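You operate a simulated robot arm through the tools that you are given. There is no shell and no other tool. Be economical: measure what you need, move in short steps, check, and stop when the job is done.

You run a simulated robot arm. Do the job below in one go: nothing can be reset, and whatever is moved stays where it is left.

TASK
Stand the four plates in the rack in unit order: black, cyan, magenta, yellow.
Fine: BLACK goes into the UNIT 1 slot, CYAN 2, MAGENTA 3, YELLOW 4, prints facing as they do now.

The check looks at the end state, three seconds after you hand in, the way a careful person would. Anything else that was tipped, shoved, dropped, spilled or broken makes it a failure.

THE ROBOT
A 7-joint arm with a two-finger parallel gripper, fixed in place. Base frame: the origin is at the foot of the arm, x ahead of it, y to its left, z up. Units: mm, degrees, N and s.
With the tool pointing down near the work surface it reaches from about 100 to 700 mm from the base axis. Its first joint turns from -166.0 to 166.0 degrees. Payload 3.91 kg.
Tool frame: the origin (TCP) lies between the finger pads and is the grasp point; the fingertips stand 30 mm ahead of it; z points along the fingers, y is the line along which they close. Largest opening 110 mm; finger width 20, thickness 10; the body of the gripper, 48 by 112 mm, starts 55 mm behind the TCP.
Orientation is that of the tool frame in the base frame, as a unit quaternion [w, x, y, z]. With the fingers straight down and closing along the base's y, the tool's x points along the base's -x, its y along +y and its z along -z.

THE INTERFACE
- The arm moves only by the tool step_arm. Its argument "moves" is a list of rows, each a list of 3 entries, a list of its own where there are three numbers: the gripper command, from -1 (fully open) to 1 (shut), values between in proportion, then the shift along the base's x, y, z in mm, then the turn, a rotation vector about the base's x, y, z in degrees. In form: [[jaw, [x, y, z], [ax, ay, az]], ...]. A call has 1 to 10 rows; each row is the pose to reach, as a shift and turn from the pose commanded when the call began. Rows are played at 5 a second. More than 50 mm and 8.6 degrees between two rows, or a gripper value outside its range, and nothing of the call is played. A pose out of reach is approached as far as the arm can. The call stops where the force on the tool passes 40 N (or 10 N more than at its start, if that is more) or the arm is blocked; 0.2 s more then pass. The fingers move at their own pace (about 153 mm/s each) and stop on an object; they squeeze with about 36 N. The grip force told is the motor's: it shows also when the fingers shut on nothing. Time passes only in rows, and 0.2 s behind the last, so rows that repeat a pose let the fingers close. The reply holds the time, the measured pose of the TCP, the force on the tool along the base axes, the opening and the grip force, in the units named above and with some noise, and new pictures: "show" is both (left out), scene, wrist or none.
- Cameras (640 x 400 px; columns grow to the right, rows downward): "scene" is fixed at [401.6, -498.7, 1350.8]; the picture's right is [1.00, -0.02, 0.00], its down [-0.01, -0.47, -0.88] and it looks along [0.02, 0.88, -0.47] (base axes); focal length 319 px, centre (320, 200). "wrist" rides on the gripper at [77, 7, -114] in the tool frame; the picture's right is [-0.09, 1.00, 0.00], its down [-0.80, -0.07, -0.59] and it looks along [-0.59, -0.05, 0.80] (tool axes); focal length 270 px, centre (320, 200). There is no depth. A picture from a camera that has moved, and an enlarged one, comes with that camera's place and axes in the base frame and with its lens. The place of the scene camera against the robot may be out by one fixed shift of up to 25 mm in any direction.
- slide_trunk(by): slides the trunk up (or, below 0, down) by that many mm; the arm rides with it, the base frame stays. It gives what a move gives, with no picture.
- zoom(camera, box): a new picture of the part [left, top, right, bottom] of that camera's present view, enlarged. No time passes.
- sign_off(): hands the job in; it is judged then, once.

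Work in short steps. Places have to be worked out from the pictures, the camera data and where the tool is seen: move nearer, look again, correct. Check each grasp and each placing, and mend what went wrong. You have 120 turns and 170 pictures in all, those below and enlarged ones among them. Open the gripper and draw the arm clear of the work before you hand the job in, unless the task says otherwise; then end with one line.

The tools are called after ">>>" as a command line: name --argument value ..., lists and objects as JSON in quotes. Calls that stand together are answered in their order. step_arm: Moves the arm, as the interface text tells. Its arguments: {"type":"object","properties":{"moves":{"type":"array"},"show":{"type":"string","enum":["both","scene","wrist","none"]}},"required":["moves"]} The other tools are called the same way: slide_trunk (by) slides the trunk up or down; zoom (camera, box) takes an enlarged picture of a part of a camera's view; sign_off () hands the job in.

At the start:

```text
time_s: 0.0
position: [224.1, 470.7, 1090.3]
orientation: [0.0, 0.0, 1.0, 0.001]
wrist_force: [1.4, 0.4, 0.7]
grip_width: 110.1
gripper_force: 0.0
trunk travel left (down, up): [-575.0, 35.0]
```

scene: 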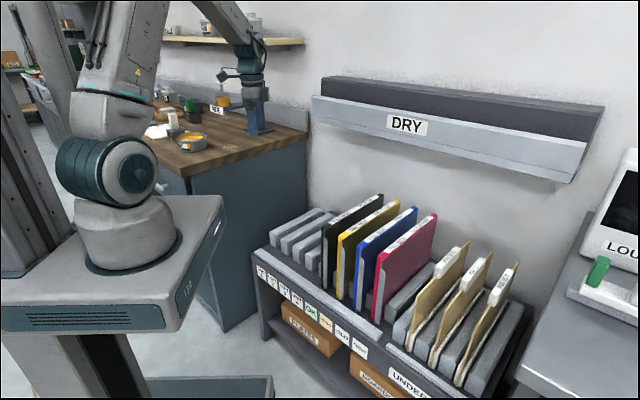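
wrist: 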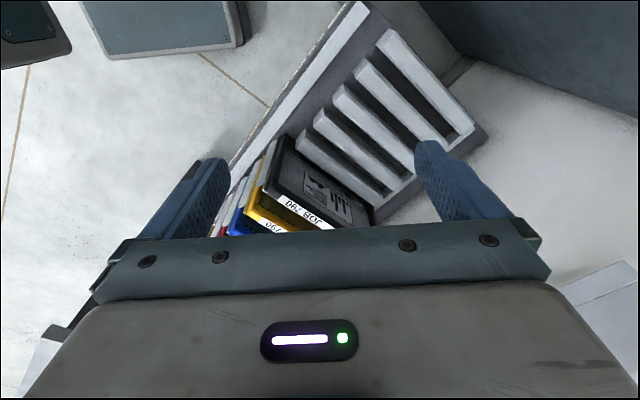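

I see a rack with labelled slots and four plates (black, yellow, blue, magenta) in it, plus brown ones further right. I zoom in to read the labels.

>>> zoom --camera "scene" --box '[240, 180, 400, 280]'

>>> zoom --camera "scene" --box '[240, 250, 400, 350]'

>>> zoom --camera "scene" --box '[360, 220, 540, 400]'

>>> zoom --camera "wrist" --box '[200, 0, 500, 240]'

```text
4.00 times, centred on (320, 230) of scene
camera zoom: at [401.6, -498.7, 1350.8], right [1.0, -0.02, 0.0], down [-0.01, -0.47, -0.88], along [0.02, 0.88, -0.47], focal length 1276 px, centre (320, 80)
```

zoom: 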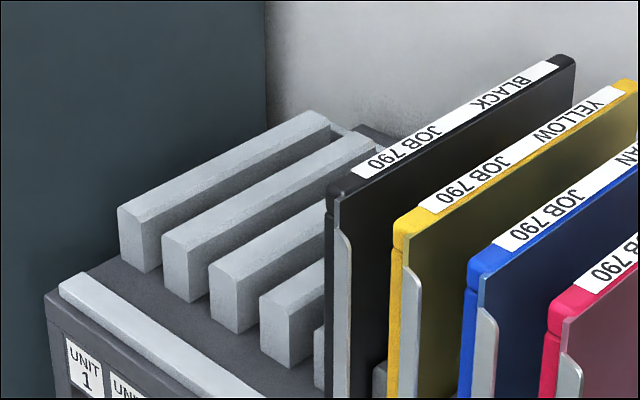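

```text
4.00 times, centred on (320, 300) of scene
camera zoom: at [401.6, -498.7, 1350.8], right [1.0, -0.02, 0.0], down [-0.01, -0.47, -0.88], along [0.02, 0.88, -0.47], focal length 1276 px, centre (320, -200)
```

zoom: 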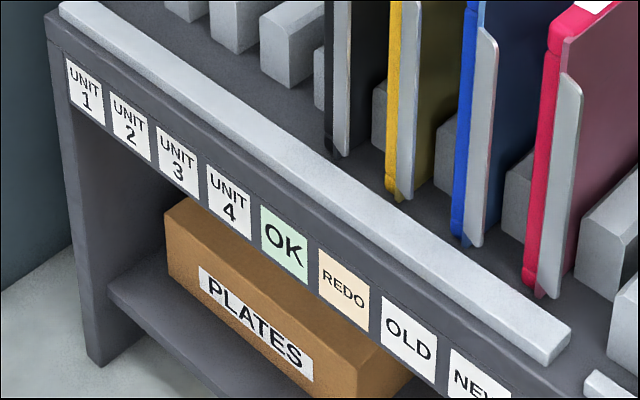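

```text
2.22 times, centred on (450, 310) of scene
camera zoom: at [401.6, -498.7, 1350.8], right [1.0, -0.02, 0.0], down [-0.01, -0.47, -0.88], along [0.02, 0.88, -0.47], focal length 709 px, centre (31, -44)
```

zoom: 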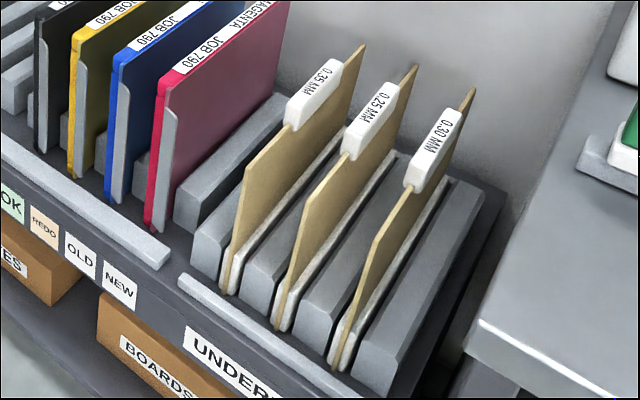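

```text
1.67 times, centred on (350, 120) of wrist
camera zoom: at [147.8, 476.9, 1204.0], right [0.09, 1.0, 0.0], down [0.8, -0.07, 0.59], along [0.59, -0.05, -0.8], focal length 450 px, centre (270, 333)
```

zoom: 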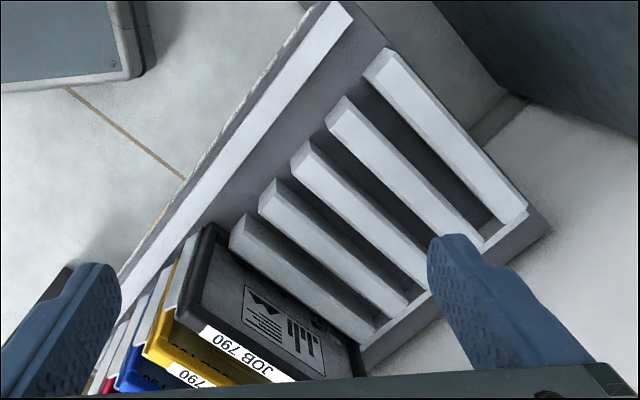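

The ribs make 8 slots (UNIT 1–4, OK, REDO, OLD, NEW). The rack runs along about (1,-1) and black stands in slot 5, yellow 6, cyan 7, magenta 8, by my count. I turn the tool 45° and move short of the plates for a better wrist view.

>>> step_arm --moves '[[-1, [20, -15, 0], [0, 0, 7.5]], [-1, [40, -45, 0], [0, 0, 15]], [-1, [60, -75, 0], [0, 0, 22.5]], [-1, [80, -105, 0], [0, 0, 30]], [-1, [100, -135, 0], [0, 0, 37.5]], [-1, [120, -165, 0], [0, 0, 45]], [-1, [140, -190, 0], [0, 0, 45]], [-1, [140, -190, 0], [0, 0, 45]]]'

```text
time_s: 1.8
position: [366.2, 283.4, 1091.6]
orientation: [0.0, -0.384, 0.923, 0.0]
wrist_force: [1.3, -0.3, -0.6]
grip_width: 110.2
gripper_force: 0.1
trunk travel left (down, up): [-575.0, 35.0]
camera wrist: at [308.6, 233.6, 1205.9], right [-0.64, 0.77, 0.0], down [0.62, 0.52, 0.59], along [0.46, 0.38, -0.8], focal length 270 px, centre (320, 200)
```

scene: 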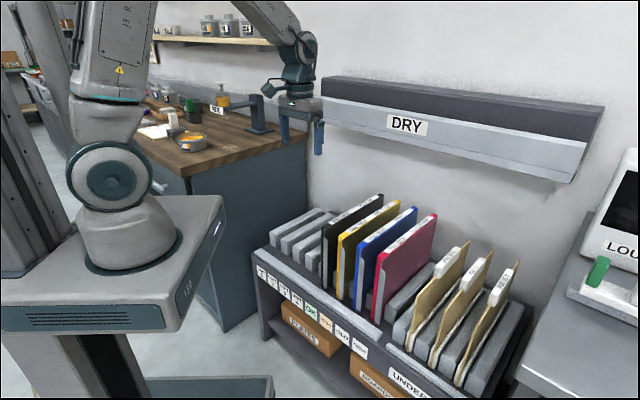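
wrist: 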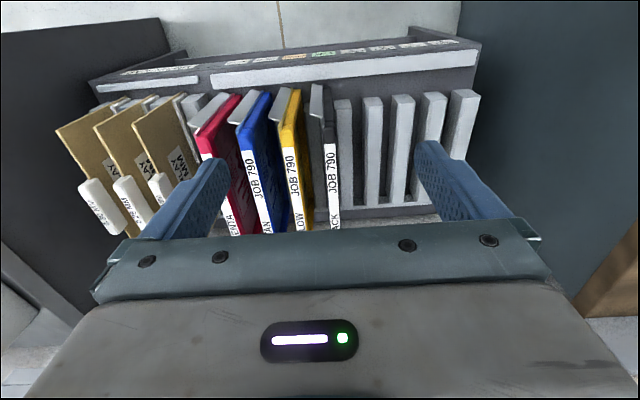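

The view is now aligned with the ribs. I zoom in to measure.

>>> zoom --camera "wrist" --box '[180, 20, 500, 220]'

>>> zoom --camera "scene" --box '[240, 180, 480, 330]'

```text
2.00 times, centred on (340, 120) of wrist
camera zoom: at [308.6, 233.6, 1205.9], right [-0.64, 0.77, 0.0], down [0.62, 0.52, 0.59], along [0.46, 0.38, -0.8], focal length 541 px, centre (280, 360)
```

zoom: 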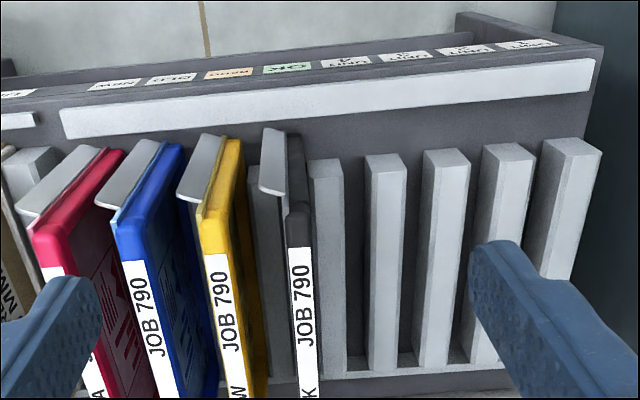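

```text
2.67 times, centred on (360, 255) of scene
camera zoom: at [401.6, -498.7, 1350.8], right [1.0, -0.02, 0.0], down [-0.01, -0.47, -0.88], along [0.02, 0.88, -0.47], focal length 850 px, centre (213, 53)
```

zoom: 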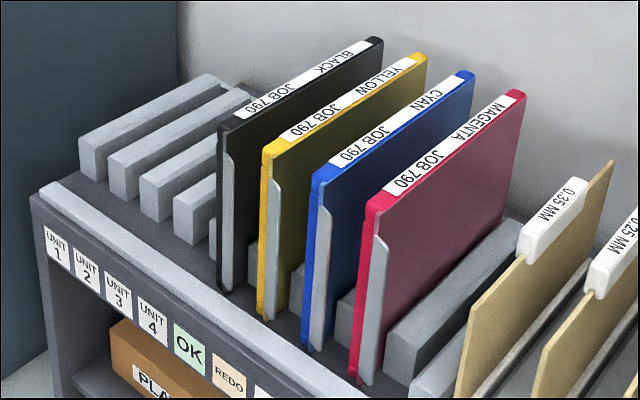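

Triangulating from the two wrist views, plate tops are at z≈773, black's label front end is near (452,374), and slot pitch is about 75 mm. I move forward toward above black's middle to check reach and see the rear ends.

>>> step_arm --moves '[[-1, [30, 30, 0], [0, 0, 0]], [-1, [60, 60, 0], [0, 0, 0]], [-1, [90, 90, 0], [0, 0, 0]], [-1, [120, 120, 0], [0, 0, 0]], [-1, [150, 150, 0], [0, 0, 0]], [-1, [170, 170, 0], [0, 0, 0]], [-1, [170, 170, 0], [0, 0, 0]]]'

```text
time_s: 3.4
position: [535.9, 452.6, 1091.9]
orientation: [0.0, -0.382, 0.924, 0.0]
wrist_force: [0.0, 0.0, -0.2]
grip_width: 109.9
gripper_force: 0.0
trunk travel left (down, up): [-575.0, 35.0]
camera wrist: at [477.5, 401.8, 1206.2], right [-0.64, 0.77, 0.0], down [0.62, 0.52, 0.59], along [0.46, 0.38, -0.8], focal length 270 px, centre (320, 200)
```

scene: 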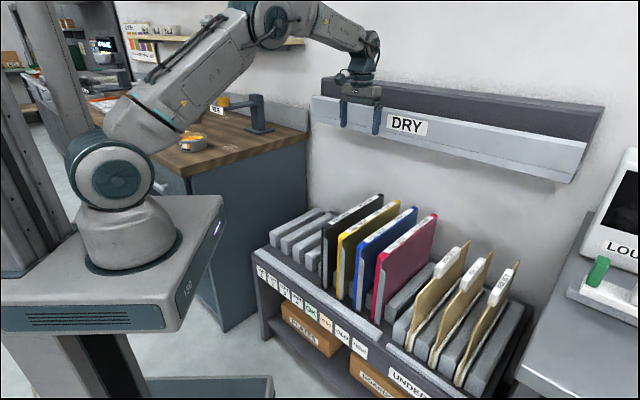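
wrist: 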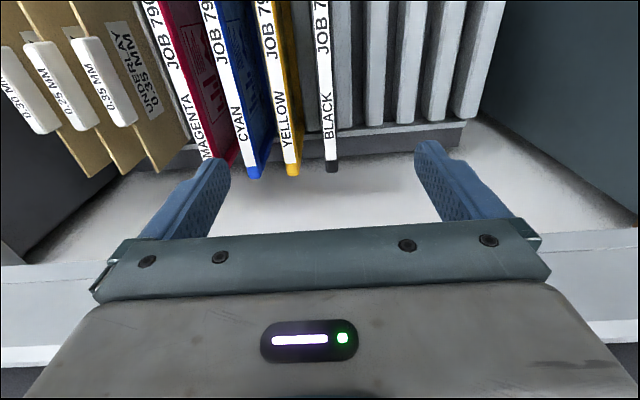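

Black plate's centre works out at about (548,469), with its rear end near (660,579), so the direction is about 45°. The DRY tray overhangs at z≈1000–1110, just behind, so I'll have to pull plates forward before lifting high. I partly close the jaw, centre on black, then lower the trunk.

>>> step_arm --moves '[[-0.13, [0, 0, 0], [0, 0, 0]], [-0.13, [10, 14, -20], [0, 0, 0]], [-0.13, [10, 14, -40], [0, 0, 0]], [-0.13, [10, 14, -40], [0, 0, 0]]]' --show "none"

>>> slide_trunk --by -180

>>> step_arm --moves '[[-0.13, [0, 0, 0], [0, 0, 0]]]'

```text
time_s: 4.4
position: [542.9, 463.7, 1051.9]
orientation: [0.0, -0.383, 0.924, 0.0]
wrist_force: [0.8, -0.4, 0.5]
grip_width: 62.0
gripper_force: 0.0
trunk travel left (down, up): [-575.0, 35.0]
```

```text
time_s: 6.4
position: [542.8, 463.8, 872.8]
orientation: [0.0, -0.382, 0.924, 0.0]
wrist_force: [-0.5, 0.3, -0.2]
grip_width: 62.2
gripper_force: 0.0
trunk travel left (down, up): [-395.0, 215.0]
```

```text
time_s: 6.8
position: [542.9, 465.1, 873.0]
orientation: [-0.001, -0.382, 0.924, 0.0]
wrist_force: [-0.4, 0.1, -0.6]
grip_width: 62.1
gripper_force: 0.1
trunk travel left (down, up): [-395.0, 215.0]
camera wrist: at [484.8, 414.5, 986.3], right [-0.64, 0.77, 0.0], down [0.62, 0.52, 0.59], along [0.46, 0.38, -0.8], focal length 270 px, centre (320, 200)
```

scene: 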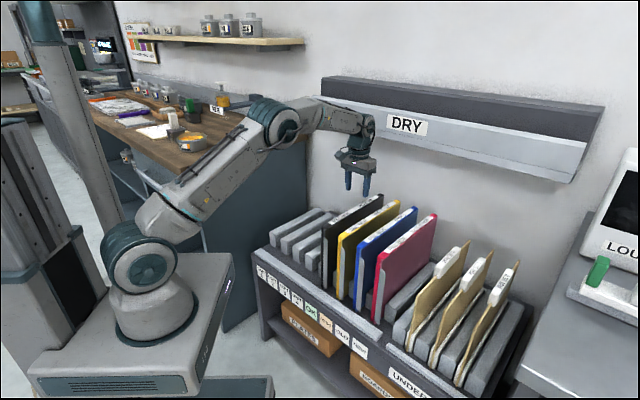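
wrist: 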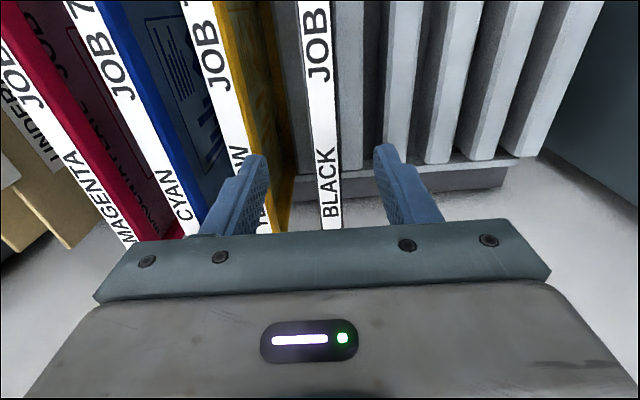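

Trunk move worked and the jaws straddle black's label line. I lower 120 mm to put the pads over the top edge, in steps.

>>> step_arm --moves '[[-0.13, [4, 4, -25], [0, 0, 0]], [-0.13, [4, 4, -50], [0, 0, 0]], [-0.13, [4, 4, -75], [0, 0, 0]], [-0.13, [4, 4, -85], [0, 0, 0]], [-0.13, [4, 4, -85], [0, 0, 0]]]'

>>> zoom --camera "scene" --box '[290, 150, 450, 250]'

```text
time_s: 8.0
position: [547.3, 469.5, 787.5]
orientation: [0.0, -0.383, 0.924, 0.0]
wrist_force: [-0.6, -0.1, 0.8]
grip_width: 62.1
gripper_force: 0.0
trunk travel left (down, up): [-395.0, 215.0]
camera wrist: at [488.9, 420.0, 901.0], right [-0.64, 0.77, 0.0], down [0.62, 0.52, 0.59], along [0.46, 0.38, -0.8], focal length 270 px, centre (320, 200)
```

scene: 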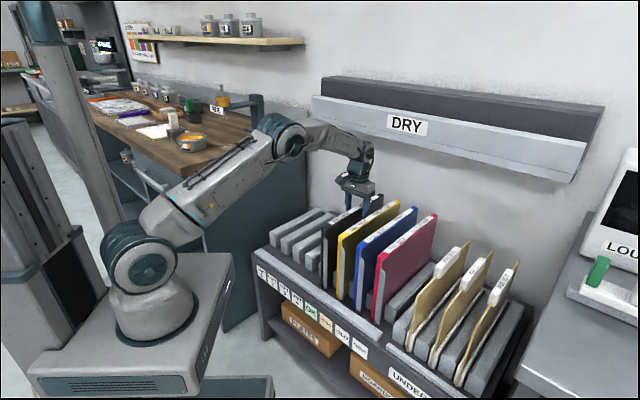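
wrist: 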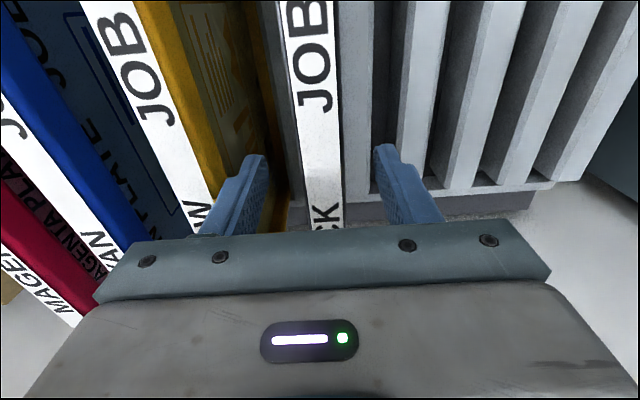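

```text
4.00 times, centred on (370, 200) of scene
camera zoom: at [401.6, -498.7, 1350.8], right [1.0, -0.02, 0.0], down [-0.01, -0.47, -0.88], along [0.02, 0.88, -0.47], focal length 1276 px, centre (120, 200)
```

zoom: 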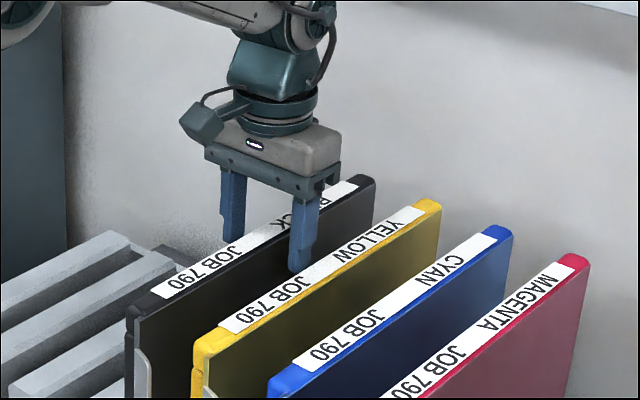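

Fingers straddle black cleanly near its middle. I lower another 37 mm and close.

>>> step_arm --moves '[[-0.13, [0, 0, -20], [0, 0, 0]], [-0.13, [0, 0, -37], [0, 0, 0]], [-0.13, [0, 0, -37], [0, 0, 0]], [1, [0, 0, -37], [0, 0, 0]], [1, [0, 0, -37], [0, 0, 0]], [1, [0, 0, -37], [0, 0, 0]]]'

>>> zoom --camera "scene" --box '[290, 150, 450, 250]'

```text
time_s: 9.4
position: [546.4, 469.7, 751.0]
orientation: [0.0, -0.384, 0.923, 0.0]
wrist_force: [-0.6, 0.7, 0.0]
grip_width: 23.9
gripper_force: 35.7
trunk travel left (down, up): [-395.0, 215.0]
camera wrist: at [488.6, 419.9, 865.3], right [-0.64, 0.77, 0.0], down [0.62, 0.52, 0.59], along [0.46, 0.38, -0.8], focal length 270 px, centre (320, 200)
```

scene: 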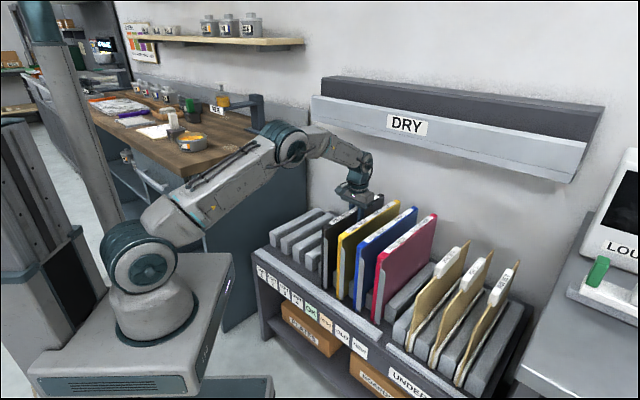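
wrist: 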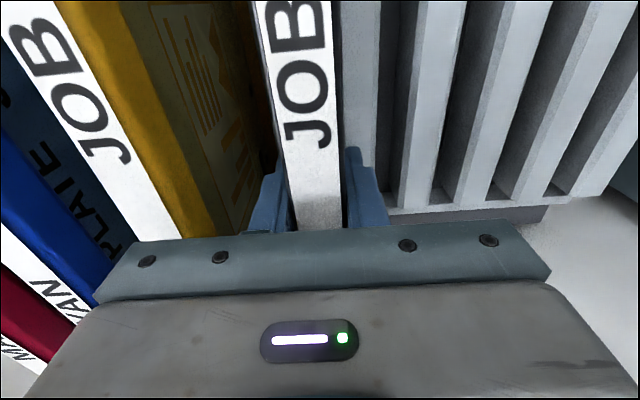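

```text
4.00 times, centred on (370, 200) of scene
camera zoom: at [401.6, -498.7, 1350.8], right [1.0, -0.02, 0.0], down [-0.01, -0.47, -0.88], along [0.02, 0.88, -0.47], focal length 1276 px, centre (120, 200)
```

zoom: 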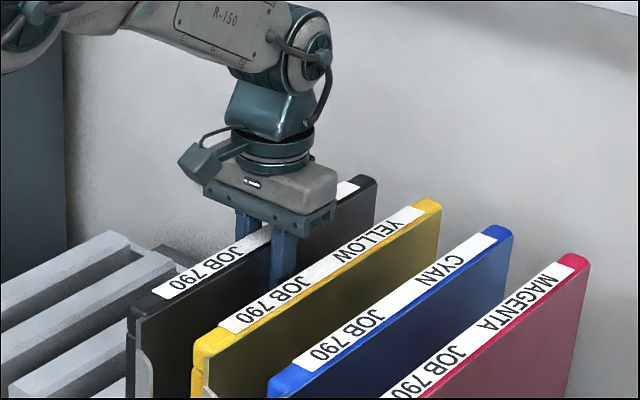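

Grip holds at 23.9 mm. I lift slowly by 60 mm and check load and tilt.

>>> step_arm --moves '[[1, [0, 0, 10], [0, 0, 0]], [1, [0, 0, 20], [0, 0, 0]], [1, [0, 0, 40], [0, 0, 0]], [1, [0, 0, 60], [0, 0, 0]], [1, [0, 0, 80], [0, 0, 0]], [1, [0, 0, 80], [0, 0, 0]]]'

>>> zoom --camera "scene" --box '[240, 150, 480, 300]'

```text
time_s: 10.8
position: [546.7, 467.0, 830.0]
orientation: [0.0, -0.382, 0.924, -0.001]
wrist_force: [1.7, -0.5, -3.3]
grip_width: 23.8
gripper_force: 36.0
trunk travel left (down, up): [-395.0, 215.0]
camera wrist: at [488.4, 417.2, 945.1], right [-0.64, 0.77, 0.0], down [0.62, 0.52, 0.59], along [0.46, 0.38, -0.8], focal length 270 px, centre (320, 200)
```

scene: 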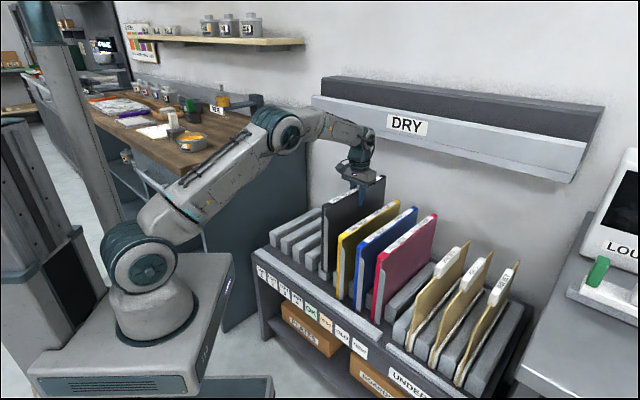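
wrist: 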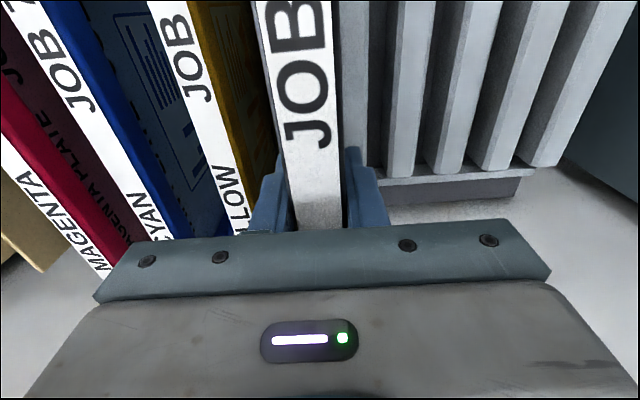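

```text
2.67 times, centred on (360, 225) of scene
camera zoom: at [401.6, -498.7, 1350.8], right [1.0, -0.02, 0.0], down [-0.01, -0.47, -0.88], along [0.02, 0.88, -0.47], focal length 850 px, centre (213, 133)
```

zoom: 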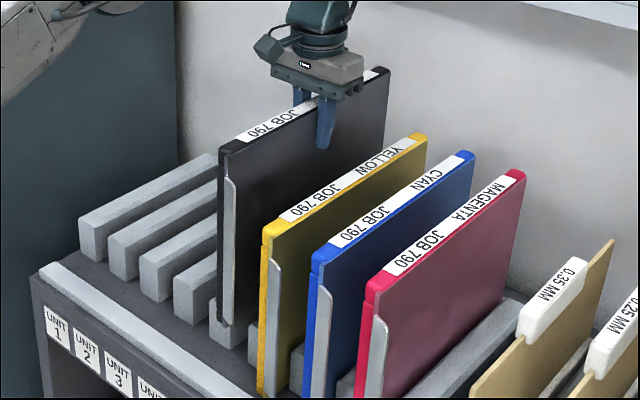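

Black hangs level and is light (~0.3 kg). I raise it another 45 mm and carry it 300 mm along the rack toward slot 1.

>>> step_arm --moves '[[1, [0, 0, 25], [0, 0, 0]], [1, [0, 0, 45], [0, 0, 0]], [1, [-26.5, 26.5, 45], [0, 0, 0]], [1, [-53, 53, 45], [0, 0, 0]], [1, [-79.5, 79.5, 45], [0, 0, 0]], [1, [-106, 106, 45], [0, 0, 0]], [1, [-132.5, 132.5, 45], [0, 0, 0]], [1, [-159, 159, 45], [0, 0, 0]], [1, [-159, 159, 45], [0, 0, 0]]]'

```text
time_s: 12.8
position: [388.1, 625.5, 874.5]
orientation: [0.0, -0.382, 0.924, 0.0]
wrist_force: [-0.4, -0.1, -2.4]
grip_width: 23.9
gripper_force: 35.8
trunk travel left (down, up): [-395.0, 215.0]
camera wrist: at [329.0, 576.0, 988.3], right [-0.64, 0.77, 0.0], down [0.62, 0.52, 0.59], along [0.46, 0.38, -0.8], focal length 270 px, centre (320, 200)
```

scene: 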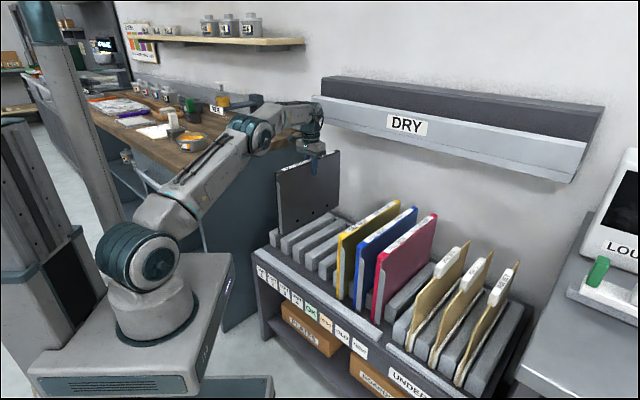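
wrist: 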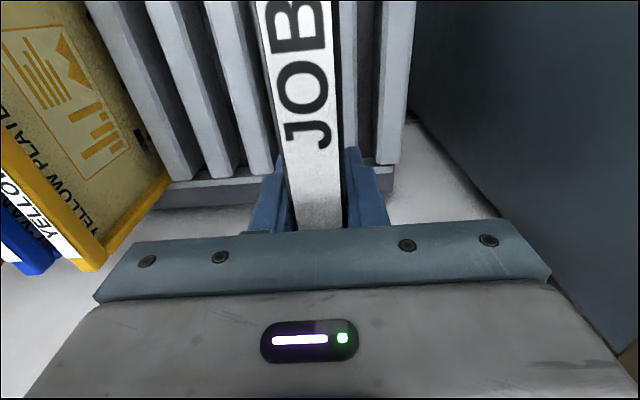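

Tracking fine at r=736. I continue the last 75 mm to above slot 1 (commanded about (336,681)).

>>> step_arm --moves '[[1, [-18, 18, 0], [0, 0, 0]], [1, [-36, 36, 0], [0, 0, 0]], [1, [-53, 53, 0], [0, 0, 0]], [1, [-53, 53, 0], [0, 0, 0]]]'

>>> zoom --camera "scene" --box '[230, 100, 470, 250]'

```text
time_s: 13.8
position: [328.7, 669.5, 873.9]
orientation: [0.0, -0.383, 0.924, 0.001]
wrist_force: [0.3, -0.2, -3.4]
grip_width: 23.7
gripper_force: 35.5
out of reach, approached as far as the arm can: row 3, 4
trunk travel left (down, up): [-395.0, 215.0]
camera wrist: at [270.8, 619.6, 987.6], right [-0.64, 0.77, 0.0], down [0.62, 0.52, 0.59], along [0.46, 0.38, -0.8], focal length 270 px, centre (320, 200)
```

scene: 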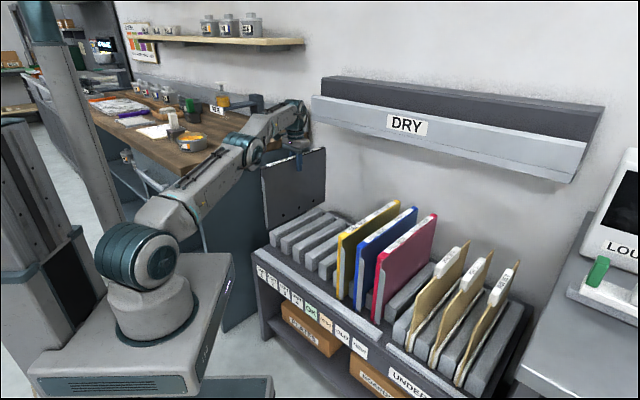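
wrist: 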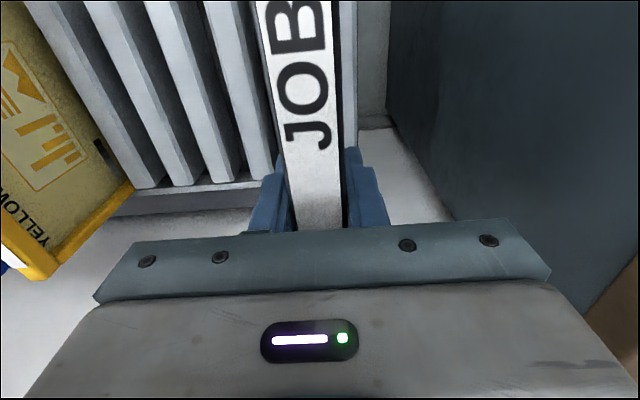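

```text
2.67 times, centred on (350, 175) of scene
camera zoom: at [401.6, -498.7, 1350.8], right [1.0, -0.02, 0.0], down [-0.01, -0.47, -0.88], along [0.02, 0.88, -0.47], focal length 850 px, centre (240, 267)
```

zoom: 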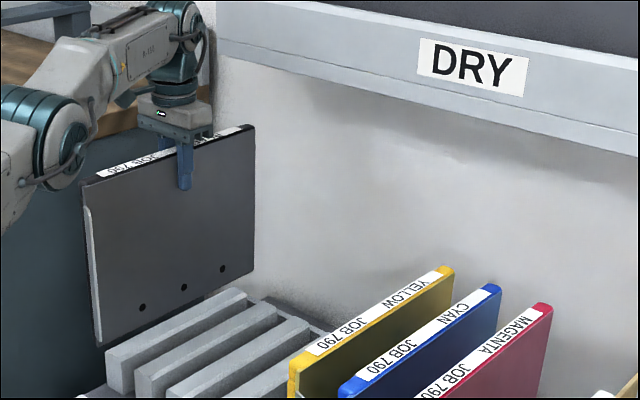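

Reach runs out at r≈746 with the wrist this high over the shoulder. Raising the trunk while the arm lowers by the same amount should level them and extend the reach. I back off slightly and swap 50 mm at a time.

>>> step_arm --moves '[[1, [-18, -18, 0], [0, 0, 0]], [1, [-18, -18, 0], [0, 0, 0]]]' --show "none"

>>> slide_trunk --by 50

>>> step_arm --moves '[[1, [0, 0, -25], [0, 0, 0]], [1, [0, 0, -50], [0, 0, 0]], [1, [0, 0, -50], [0, 0, 0]]]' --show "none"

>>> slide_trunk --by 50

>>> step_arm --moves '[[1, [0, 0, -25], [0, 0, 0]], [1, [0, 0, -50], [0, 0, 0]], [1, [9, 9, -50], [0, 0, 0]], [1, [18, 18, -50], [0, 0, 0]], [1, [18, 18, -50], [0, 0, 0]]]'

```text
time_s: 14.4
position: [312.8, 651.5, 875.0]
orientation: [0.0, -0.383, 0.924, 0.0]
wrist_force: [0.7, -1.3, -2.6]
grip_width: 23.8
gripper_force: 36.0
trunk travel left (down, up): [-395.0, 215.0]
```

```text
time_s: 15.3
position: [312.6, 652.2, 923.0]
orientation: [0.0, -0.383, 0.924, 0.0]
wrist_force: [0.3, -0.5, -2.3]
grip_width: 23.7
gripper_force: 35.5
trunk travel left (down, up): [-445.0, 165.0]
```

```text
time_s: 16.1
position: [310.8, 652.2, 873.9]
orientation: [0.0, -0.383, 0.924, 0.0]
wrist_force: [-0.2, -0.3, -3.0]
grip_width: 24.1
gripper_force: 36.2
trunk travel left (down, up): [-445.0, 165.0]
```

```text
time_s: 17.0
position: [311.4, 651.5, 924.3]
orientation: [0.0, -0.382, 0.924, -0.001]
wrist_force: [0.8, -0.2, -2.3]
grip_width: 24.0
gripper_force: 36.0
trunk travel left (down, up): [-495.0, 115.0]
```

```text
time_s: 18.2
position: [329.8, 672.2, 874.6]
orientation: [-0.001, -0.382, 0.924, 0.0]
wrist_force: [-0.1, -0.6, -2.3]
grip_width: 23.8
gripper_force: 35.7
trunk travel left (down, up): [-495.0, 115.0]
camera wrist: at [271.2, 621.7, 988.5], right [-0.64, 0.77, 0.0], down [0.62, 0.52, 0.59], along [0.46, 0.38, -0.8], focal length 270 px, centre (320, 200)
```

scene: 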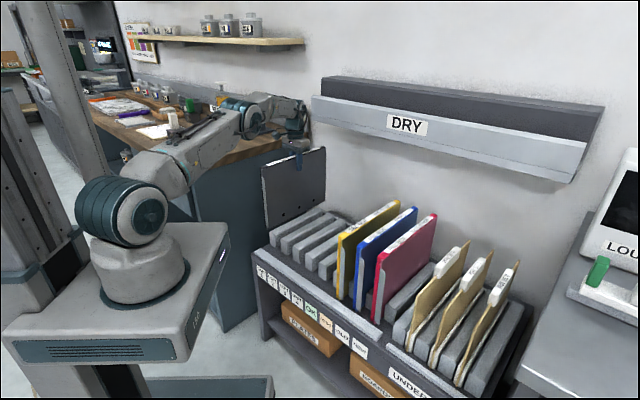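
wrist: 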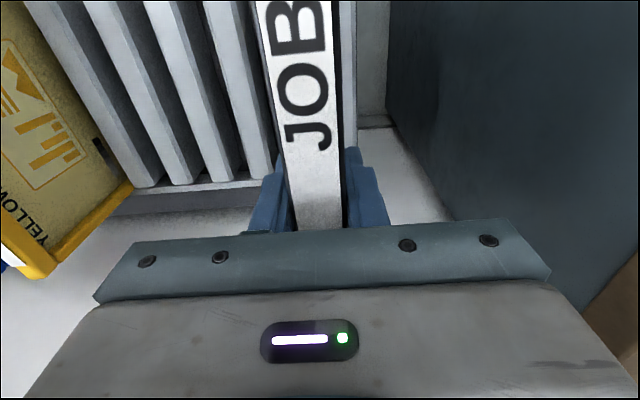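

No reach limit now. I shift (+5,+9) to slot 1's computed centre (335,681) and look.

>>> step_arm --moves '[[1, [5, 9, 0], [0, 0, 0]], [1, [5, 9, 0], [0, 0, 0]]]'

>>> zoom --camera "wrist" --box '[0, 0, 400, 250]'

>>> zoom --camera "scene" --box '[240, 140, 400, 240]'

```text
time_s: 18.8
position: [332.1, 681.0, 874.7]
orientation: [0.0, -0.383, 0.924, 0.0]
wrist_force: [-0.9, 0.0, -2.0]
grip_width: 23.7
gripper_force: 36.2
trunk travel left (down, up): [-495.0, 115.0]
camera wrist: at [274.7, 630.6, 989.3], right [-0.64, 0.77, 0.0], down [0.62, 0.52, 0.59], along [0.46, 0.38, -0.8], focal length 270 px, centre (320, 200)
```

scene: 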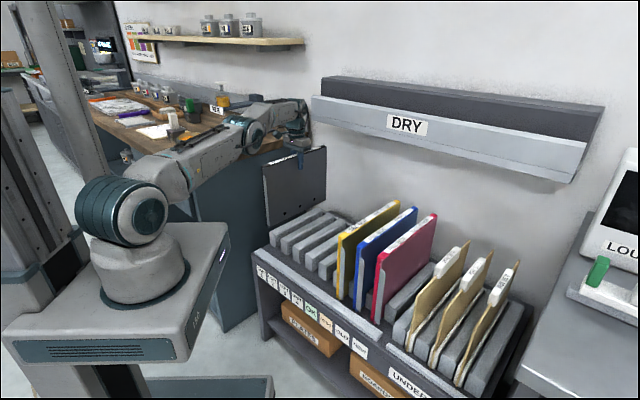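
wrist: 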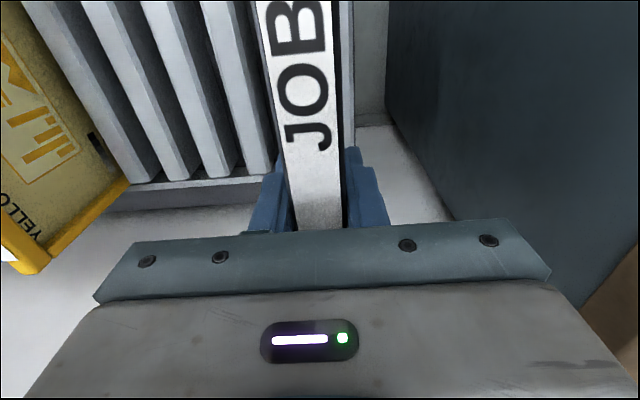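

```text
1.60 times, centred on (200, 125) of wrist
camera zoom: at [274.7, 630.6, 989.3], right [-0.64, 0.77, 0.0], down [0.62, 0.52, 0.59], along [0.46, 0.38, -0.8], focal length 432 px, centre (512, 320)
```

zoom: 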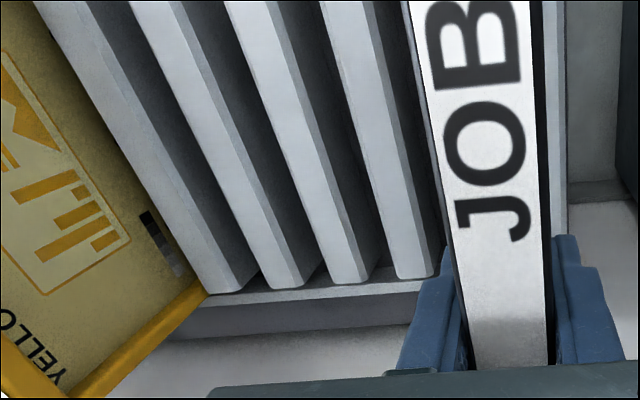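

```text
4.00 times, centred on (320, 190) of scene
camera zoom: at [401.6, -498.7, 1350.8], right [1.0, -0.02, 0.0], down [-0.01, -0.47, -0.88], along [0.02, 0.88, -0.47], focal length 1276 px, centre (320, 240)
```

zoom: 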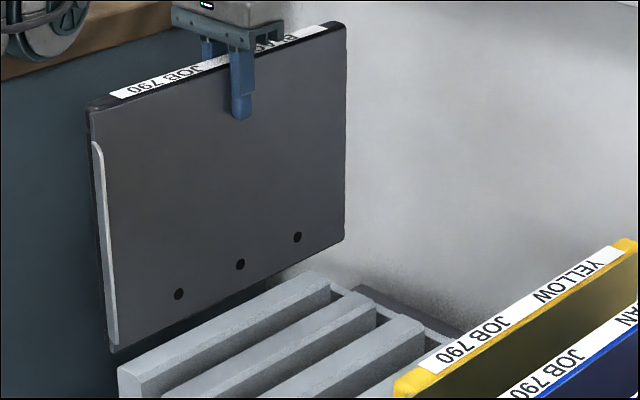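

By rib counting in the wrist view (ribs 6–3 left of the plate, rib 1 right, rib 2 hidden) the plate is over slot 1, and the measured rib edges agree with lateral 245. I lower 50 mm and look again.

>>> step_arm --moves '[[1, [2, 1, -20], [0, 0, 0]], [1, [2, 1, -40], [0, 0, 0]], [1, [2, 1, -50], [0, 0, 0]], [1, [2, 1, -50], [0, 0, 0]]]' --show "wrist"

>>> zoom --camera "scene" --box '[240, 160, 400, 260]'

```text
time_s: 19.8
position: [334.7, 678.6, 824.7]
orientation: [0.0, -0.384, 0.924, 0.0]
wrist_force: [-0.4, 0.3, -2.6]
grip_width: 23.7
gripper_force: 35.8
trunk travel left (down, up): [-495.0, 115.0]
camera wrist: at [276.8, 630.1, 938.9], right [-0.64, 0.77, 0.0], down [0.62, 0.52, 0.59], along [0.46, 0.38, -0.8], focal length 270 px, centre (320, 200)
```

wrist: 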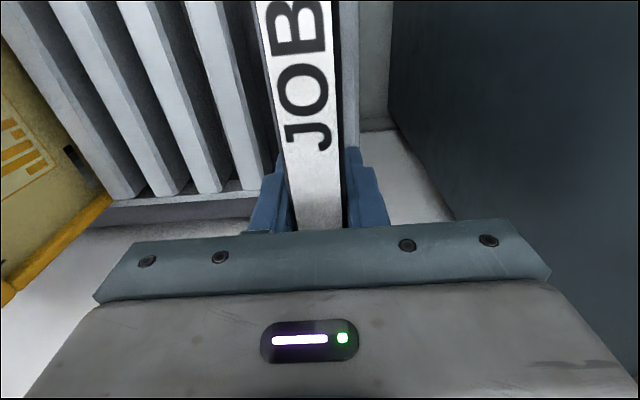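

```text
4.00 times, centred on (320, 210) of scene
camera zoom: at [401.6, -498.7, 1350.8], right [1.0, -0.02, 0.0], down [-0.01, -0.47, -0.88], along [0.02, 0.88, -0.47], focal length 1276 px, centre (320, 160)
```

zoom: 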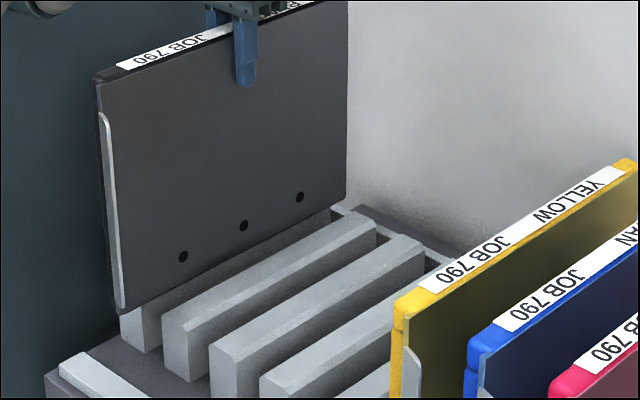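

Rib-pitch estimates disagree (70–75 mm), so I check how the plate sits relative to the neighbouring ribs before lowering.

>>> zoom --camera "wrist" --box '[200, 0, 440, 150]'

>>> zoom --camera "scene" --box '[255, 215, 335, 265]'

```text
2.67 times, centred on (320, 75) of wrist
camera zoom: at [276.8, 630.1, 938.9], right [-0.64, 0.77, 0.0], down [0.62, 0.52, 0.59], along [0.46, 0.38, -0.8], focal length 721 px, centre (320, 533)
```

zoom: 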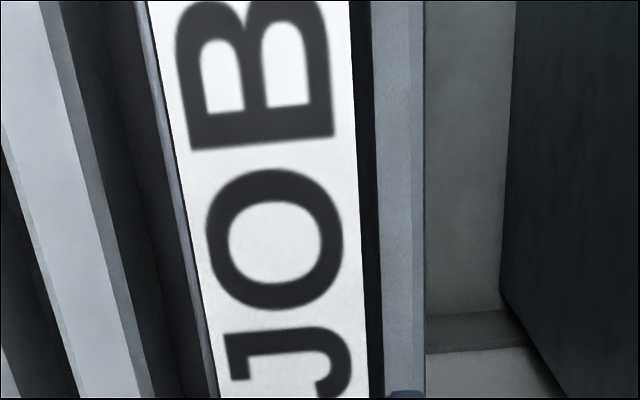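

```text
8.00 times, centred on (295, 240) of scene
camera zoom: at [401.6, -498.7, 1350.8], right [1.0, -0.02, 0.0], down [-0.01, -0.47, -0.88], along [0.02, 0.88, -0.47], focal length 2551 px, centre (520, -120)
```

zoom: 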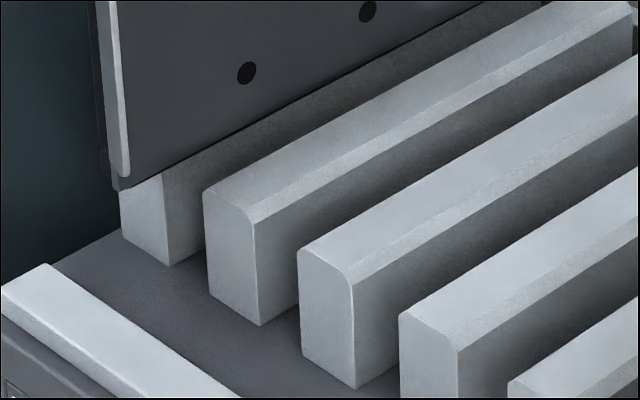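

Projecting the remaining drop, the plate's right face lands within a few mm of the proper place in slot 1 (gap ≈37 mm, plate ≈24). I lower 35 mm and re-check.

>>> step_arm --moves '[[1, [0, 0, -10], [0, 0, 0]], [1, [0, 0, -20], [0, 0, 0]], [1, [0, 0, -28], [0, 0, 0]], [1, [0, 0, -28], [0, 0, 0]]]' --show "none"

>>> zoom --camera "scene" --box '[255, 215, 335, 265]'

```text
time_s: 20.8
position: [336.7, 678.8, 796.8]
orientation: [0.0, -0.383, 0.924, -0.001]
wrist_force: [7.2, -5.7, -2.9]
grip_width: 23.8
gripper_force: 35.6
trunk travel left (down, up): [-495.0, 115.0]
```

```text
8.00 times, centred on (295, 240) of scene
camera zoom: at [401.6, -498.7, 1350.8], right [1.0, -0.02, 0.0], down [-0.01, -0.47, -0.88], along [0.02, 0.88, -0.47], focal length 2551 px, centre (520, -120)
```

zoom: 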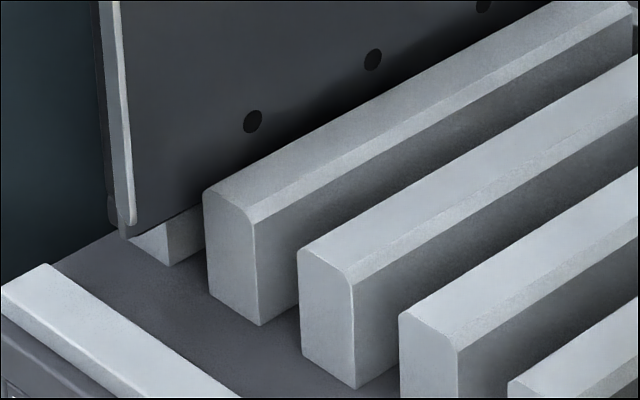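

A ~9 N side force toward (+x,−y) appeared: the plate touches rib 1's chamfer, so it is a bit too far left. I shift 5 mm toward (+x,−y) and check.

>>> step_arm --moves '[[1, [1.5, -1.5, 3], [0, 0, 0]], [1, [4, -4, 3], [0, 0, 0]], [1, [4, -4, 0], [0, 0, 0]], [1, [4, -4, 0], [0, 0, 0]]]' --show "none"

>>> zoom --camera "scene" --box '[255, 215, 335, 265]'

```text
time_s: 21.8
position: [339.9, 675.8, 796.5]
orientation: [0.0, -0.383, 0.924, 0.001]
wrist_force: [-0.6, 0.5, -2.7]
grip_width: 23.6
gripper_force: 35.8
trunk travel left (down, up): [-495.0, 115.0]
```

```text
8.00 times, centred on (295, 240) of scene
camera zoom: at [401.6, -498.7, 1350.8], right [1.0, -0.02, 0.0], down [-0.01, -0.47, -0.88], along [0.02, 0.88, -0.47], focal length 2551 px, centre (520, -120)
```

zoom: 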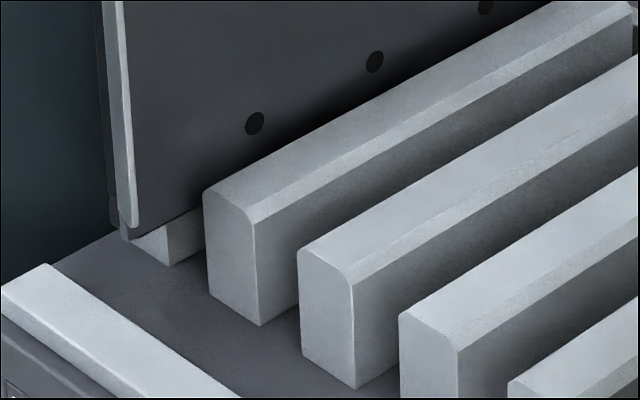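

Force gone. I shift 1.5 mm more and lower 30 mm.

>>> step_arm --moves '[[1, [1, -1, -10], [0, 0, 0]], [1, [1, -1, -20], [0, 0, 0]], [1, [1, -1, -30], [0, 0, 0]], [1, [1, -1, -30], [0, 0, 0]]]' --show "none"

>>> zoom --camera "scene" --box '[255, 215, 335, 265]'

```text
time_s: 22.8
position: [341.5, 673.9, 765.1]
orientation: [0.0, -0.383, 0.924, 0.001]
wrist_force: [0.2, 0.4, -2.9]
grip_width: 23.7
gripper_force: 35.7
trunk travel left (down, up): [-495.0, 115.0]
```

```text
8.00 times, centred on (295, 240) of scene
camera zoom: at [401.6, -498.7, 1350.8], right [1.0, -0.02, 0.0], down [-0.01, -0.47, -0.88], along [0.02, 0.88, -0.47], focal length 2551 px, centre (520, -120)
```

zoom: 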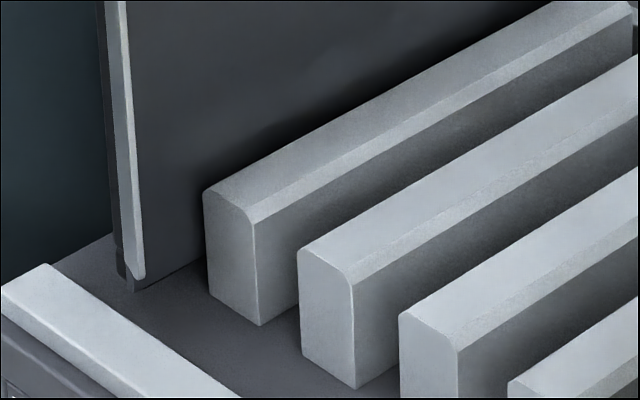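

Plate is clearly in slot 1 with free sides. I lower the last ~14 mm onto the floor.

>>> step_arm --moves '[[1, [0, 0, -6], [0, 0, 0]], [1, [0, 0, -11], [0, 0, 0]], [1, [0, 0, -14], [0, 0, 0]], [1, [0, 0, -14], [0, 0, 0]]]' --show "none"

>>> zoom --camera "scene" --box '[255, 190, 415, 290]'

```text
time_s: 23.8
position: [340.4, 673.0, 755.6]
orientation: [0.001, -0.383, 0.924, 0.0]
wrist_force: [0.4, -0.2, -3.5]
grip_width: 23.9
gripper_force: 36.2
out of reach, approached as far as the arm can: row 1, 2, 3, 4
trunk travel left (down, up): [-495.0, 115.0]
```

```text
4.00 times, centred on (335, 240) of scene
camera zoom: at [401.6, -498.7, 1350.8], right [1.0, -0.02, 0.0], down [-0.01, -0.47, -0.88], along [0.02, 0.88, -0.47], focal length 1276 px, centre (260, 40)
```

zoom: 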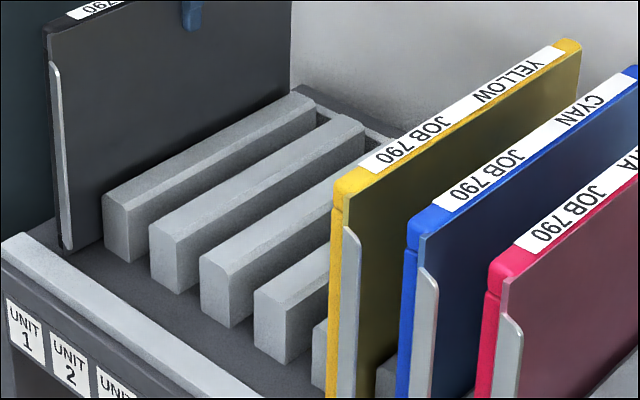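

Reach ends at z≈755.6, so I lower the last few mm with the trunk.

>>> slide_trunk --by -4

```text
time_s: 24.4
position: [340.6, 672.3, 752.4]
orientation: [0.001, -0.382, 0.924, 0.0]
wrist_force: [-0.4, -1.3, 2.2]
grip_width: 23.9
gripper_force: 36.3
trunk travel left (down, up): [-491.0, 119.0]
```

Vertical force flipped to +2 N: the plate rests on the floor. I open to 62 mm and rise.

>>> step_arm --moves '[[-0.13, [0, 0, 0], [0, 0, 0]], [-0.13, [0, 0, 0], [0, 0, 0]], [-0.13, [0, 0, 30], [0, 0, 0]], [-0.13, [0, 0, 70], [0, 0, 0]], [-0.13, [0, 0, 110], [0, 0, 0]], [-0.13, [0, 0, 110], [0, 0, 0]]]'

>>> zoom --camera "scene" --box '[240, 150, 400, 250]'

```text
time_s: 25.8
position: [341.3, 675.6, 860.4]
orientation: [0.0, -0.383, 0.924, 0.001]
wrist_force: [0.8, -0.2, -0.1]
grip_width: 62.2
gripper_force: 0.0
trunk travel left (down, up): [-491.0, 119.0]
camera wrist: at [283.0, 625.3, 973.7], right [-0.64, 0.77, 0.0], down [0.62, 0.52, 0.59], along [0.46, 0.38, -0.8], focal length 270 px, centre (320, 200)
```

scene: 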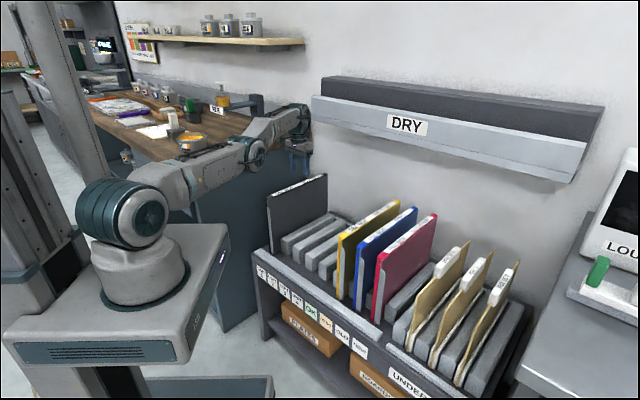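
wrist: 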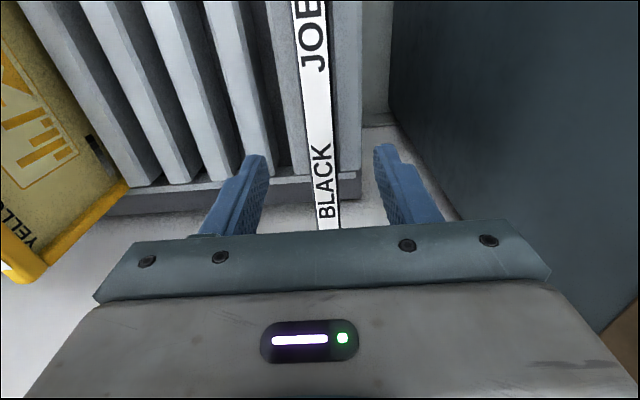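

```text
4.00 times, centred on (320, 200) of scene
camera zoom: at [401.6, -498.7, 1350.8], right [1.0, -0.02, 0.0], down [-0.01, -0.47, -0.88], along [0.02, 0.88, -0.47], focal length 1276 px, centre (320, 200)
```

zoom: 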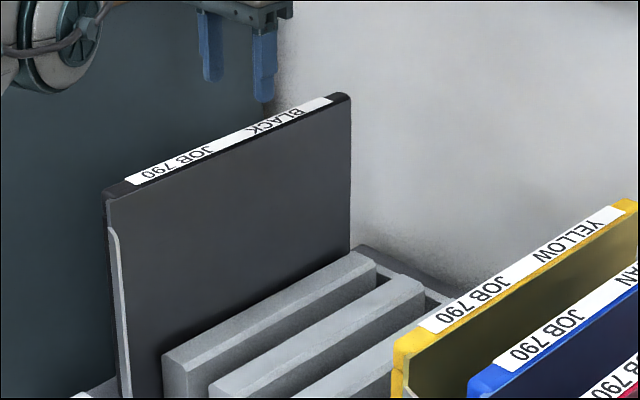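

Black stands in UNIT 1. Next is cyan: I travel at z≈860 (tips 55 mm above the plate tops) to near over cyan, about (645,372).

>>> step_arm --moves '[[-0.13, [30, -30, 0], [0, 0, 0]], [-0.13, [60, -60, 0], [0, 0, 0]], [-0.13, [92, -92, 0], [0, 0, 0]], [-0.13, [124, -124, 0], [0, 0, 0]], [-0.13, [156, -156, 0], [0, 0, 0]], [-0.13, [188, -188, 0], [0, 0, 0]], [-0.13, [220, -220, 0], [0, 0, 0]], [-0.13, [252, -252, 0], [0, 0, 0]], [-0.13, [284, -284, 0], [0, 0, 0]], [-0.13, [304, -303, 0], [0, 0, 0]]]' --show "wrist"

>>> zoom --camera "wrist" --box '[140, 0, 500, 225]'

```text
time_s: 28.0
position: [677.4, 391.2, 863.6]
orientation: [-0.001, -0.383, 0.924, 0.0]
wrist_force: [1.1, 0.0, 0.1]
grip_width: 62.4
gripper_force: 0.1
out of reach, approached as far as the arm can: row 1, 2, 3, 4, 5, 6, 7, 8, 9, 10
trunk travel left (down, up): [-491.0, 119.0]
camera wrist: at [619.5, 340.6, 978.5], right [-0.64, 0.77, 0.0], down [0.62, 0.52, 0.59], along [0.45, 0.38, -0.81], focal length 270 px, centre (320, 200)
```

wrist: 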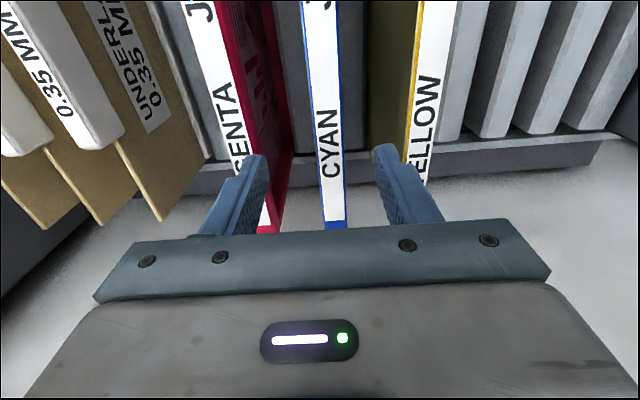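

```text
1.78 times, centred on (320, 112) of wrist
camera zoom: at [619.5, 340.6, 978.5], right [-0.64, 0.77, 0.0], down [0.62, 0.52, 0.59], along [0.45, 0.38, -0.81], focal length 480 px, centre (320, 356)
```

zoom: 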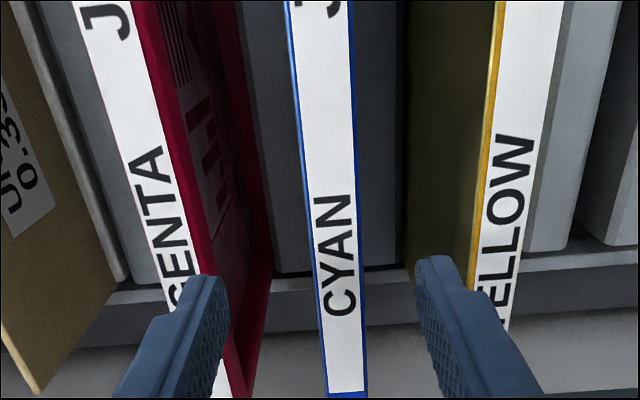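

Cyan's top line measures at lateral −199.5 (pitch ≈72 mm then), but the pose drifted to p=755 with odd reach reports. I command back to (649.5,367) and check.

>>> step_arm --moves '[[-0.13, [-14, -12, 0], [0, 0, 0]], [-0.13, [-28, -24, 0], [0, 0, 0]], [-0.13, [-28, -24, 0], [0, 0, 0]]]' --show "none"

```text
time_s: 28.8
position: [678.5, 389.0, 864.5]
orientation: [0.0, -0.383, 0.924, 0.0]
wrist_force: [0.7, 0.6, 0.0]
grip_width: 62.3
gripper_force: 0.2
out of reach, approached as far as the arm can: row 1, 2, 3
trunk travel left (down, up): [-491.0, 119.0]
```

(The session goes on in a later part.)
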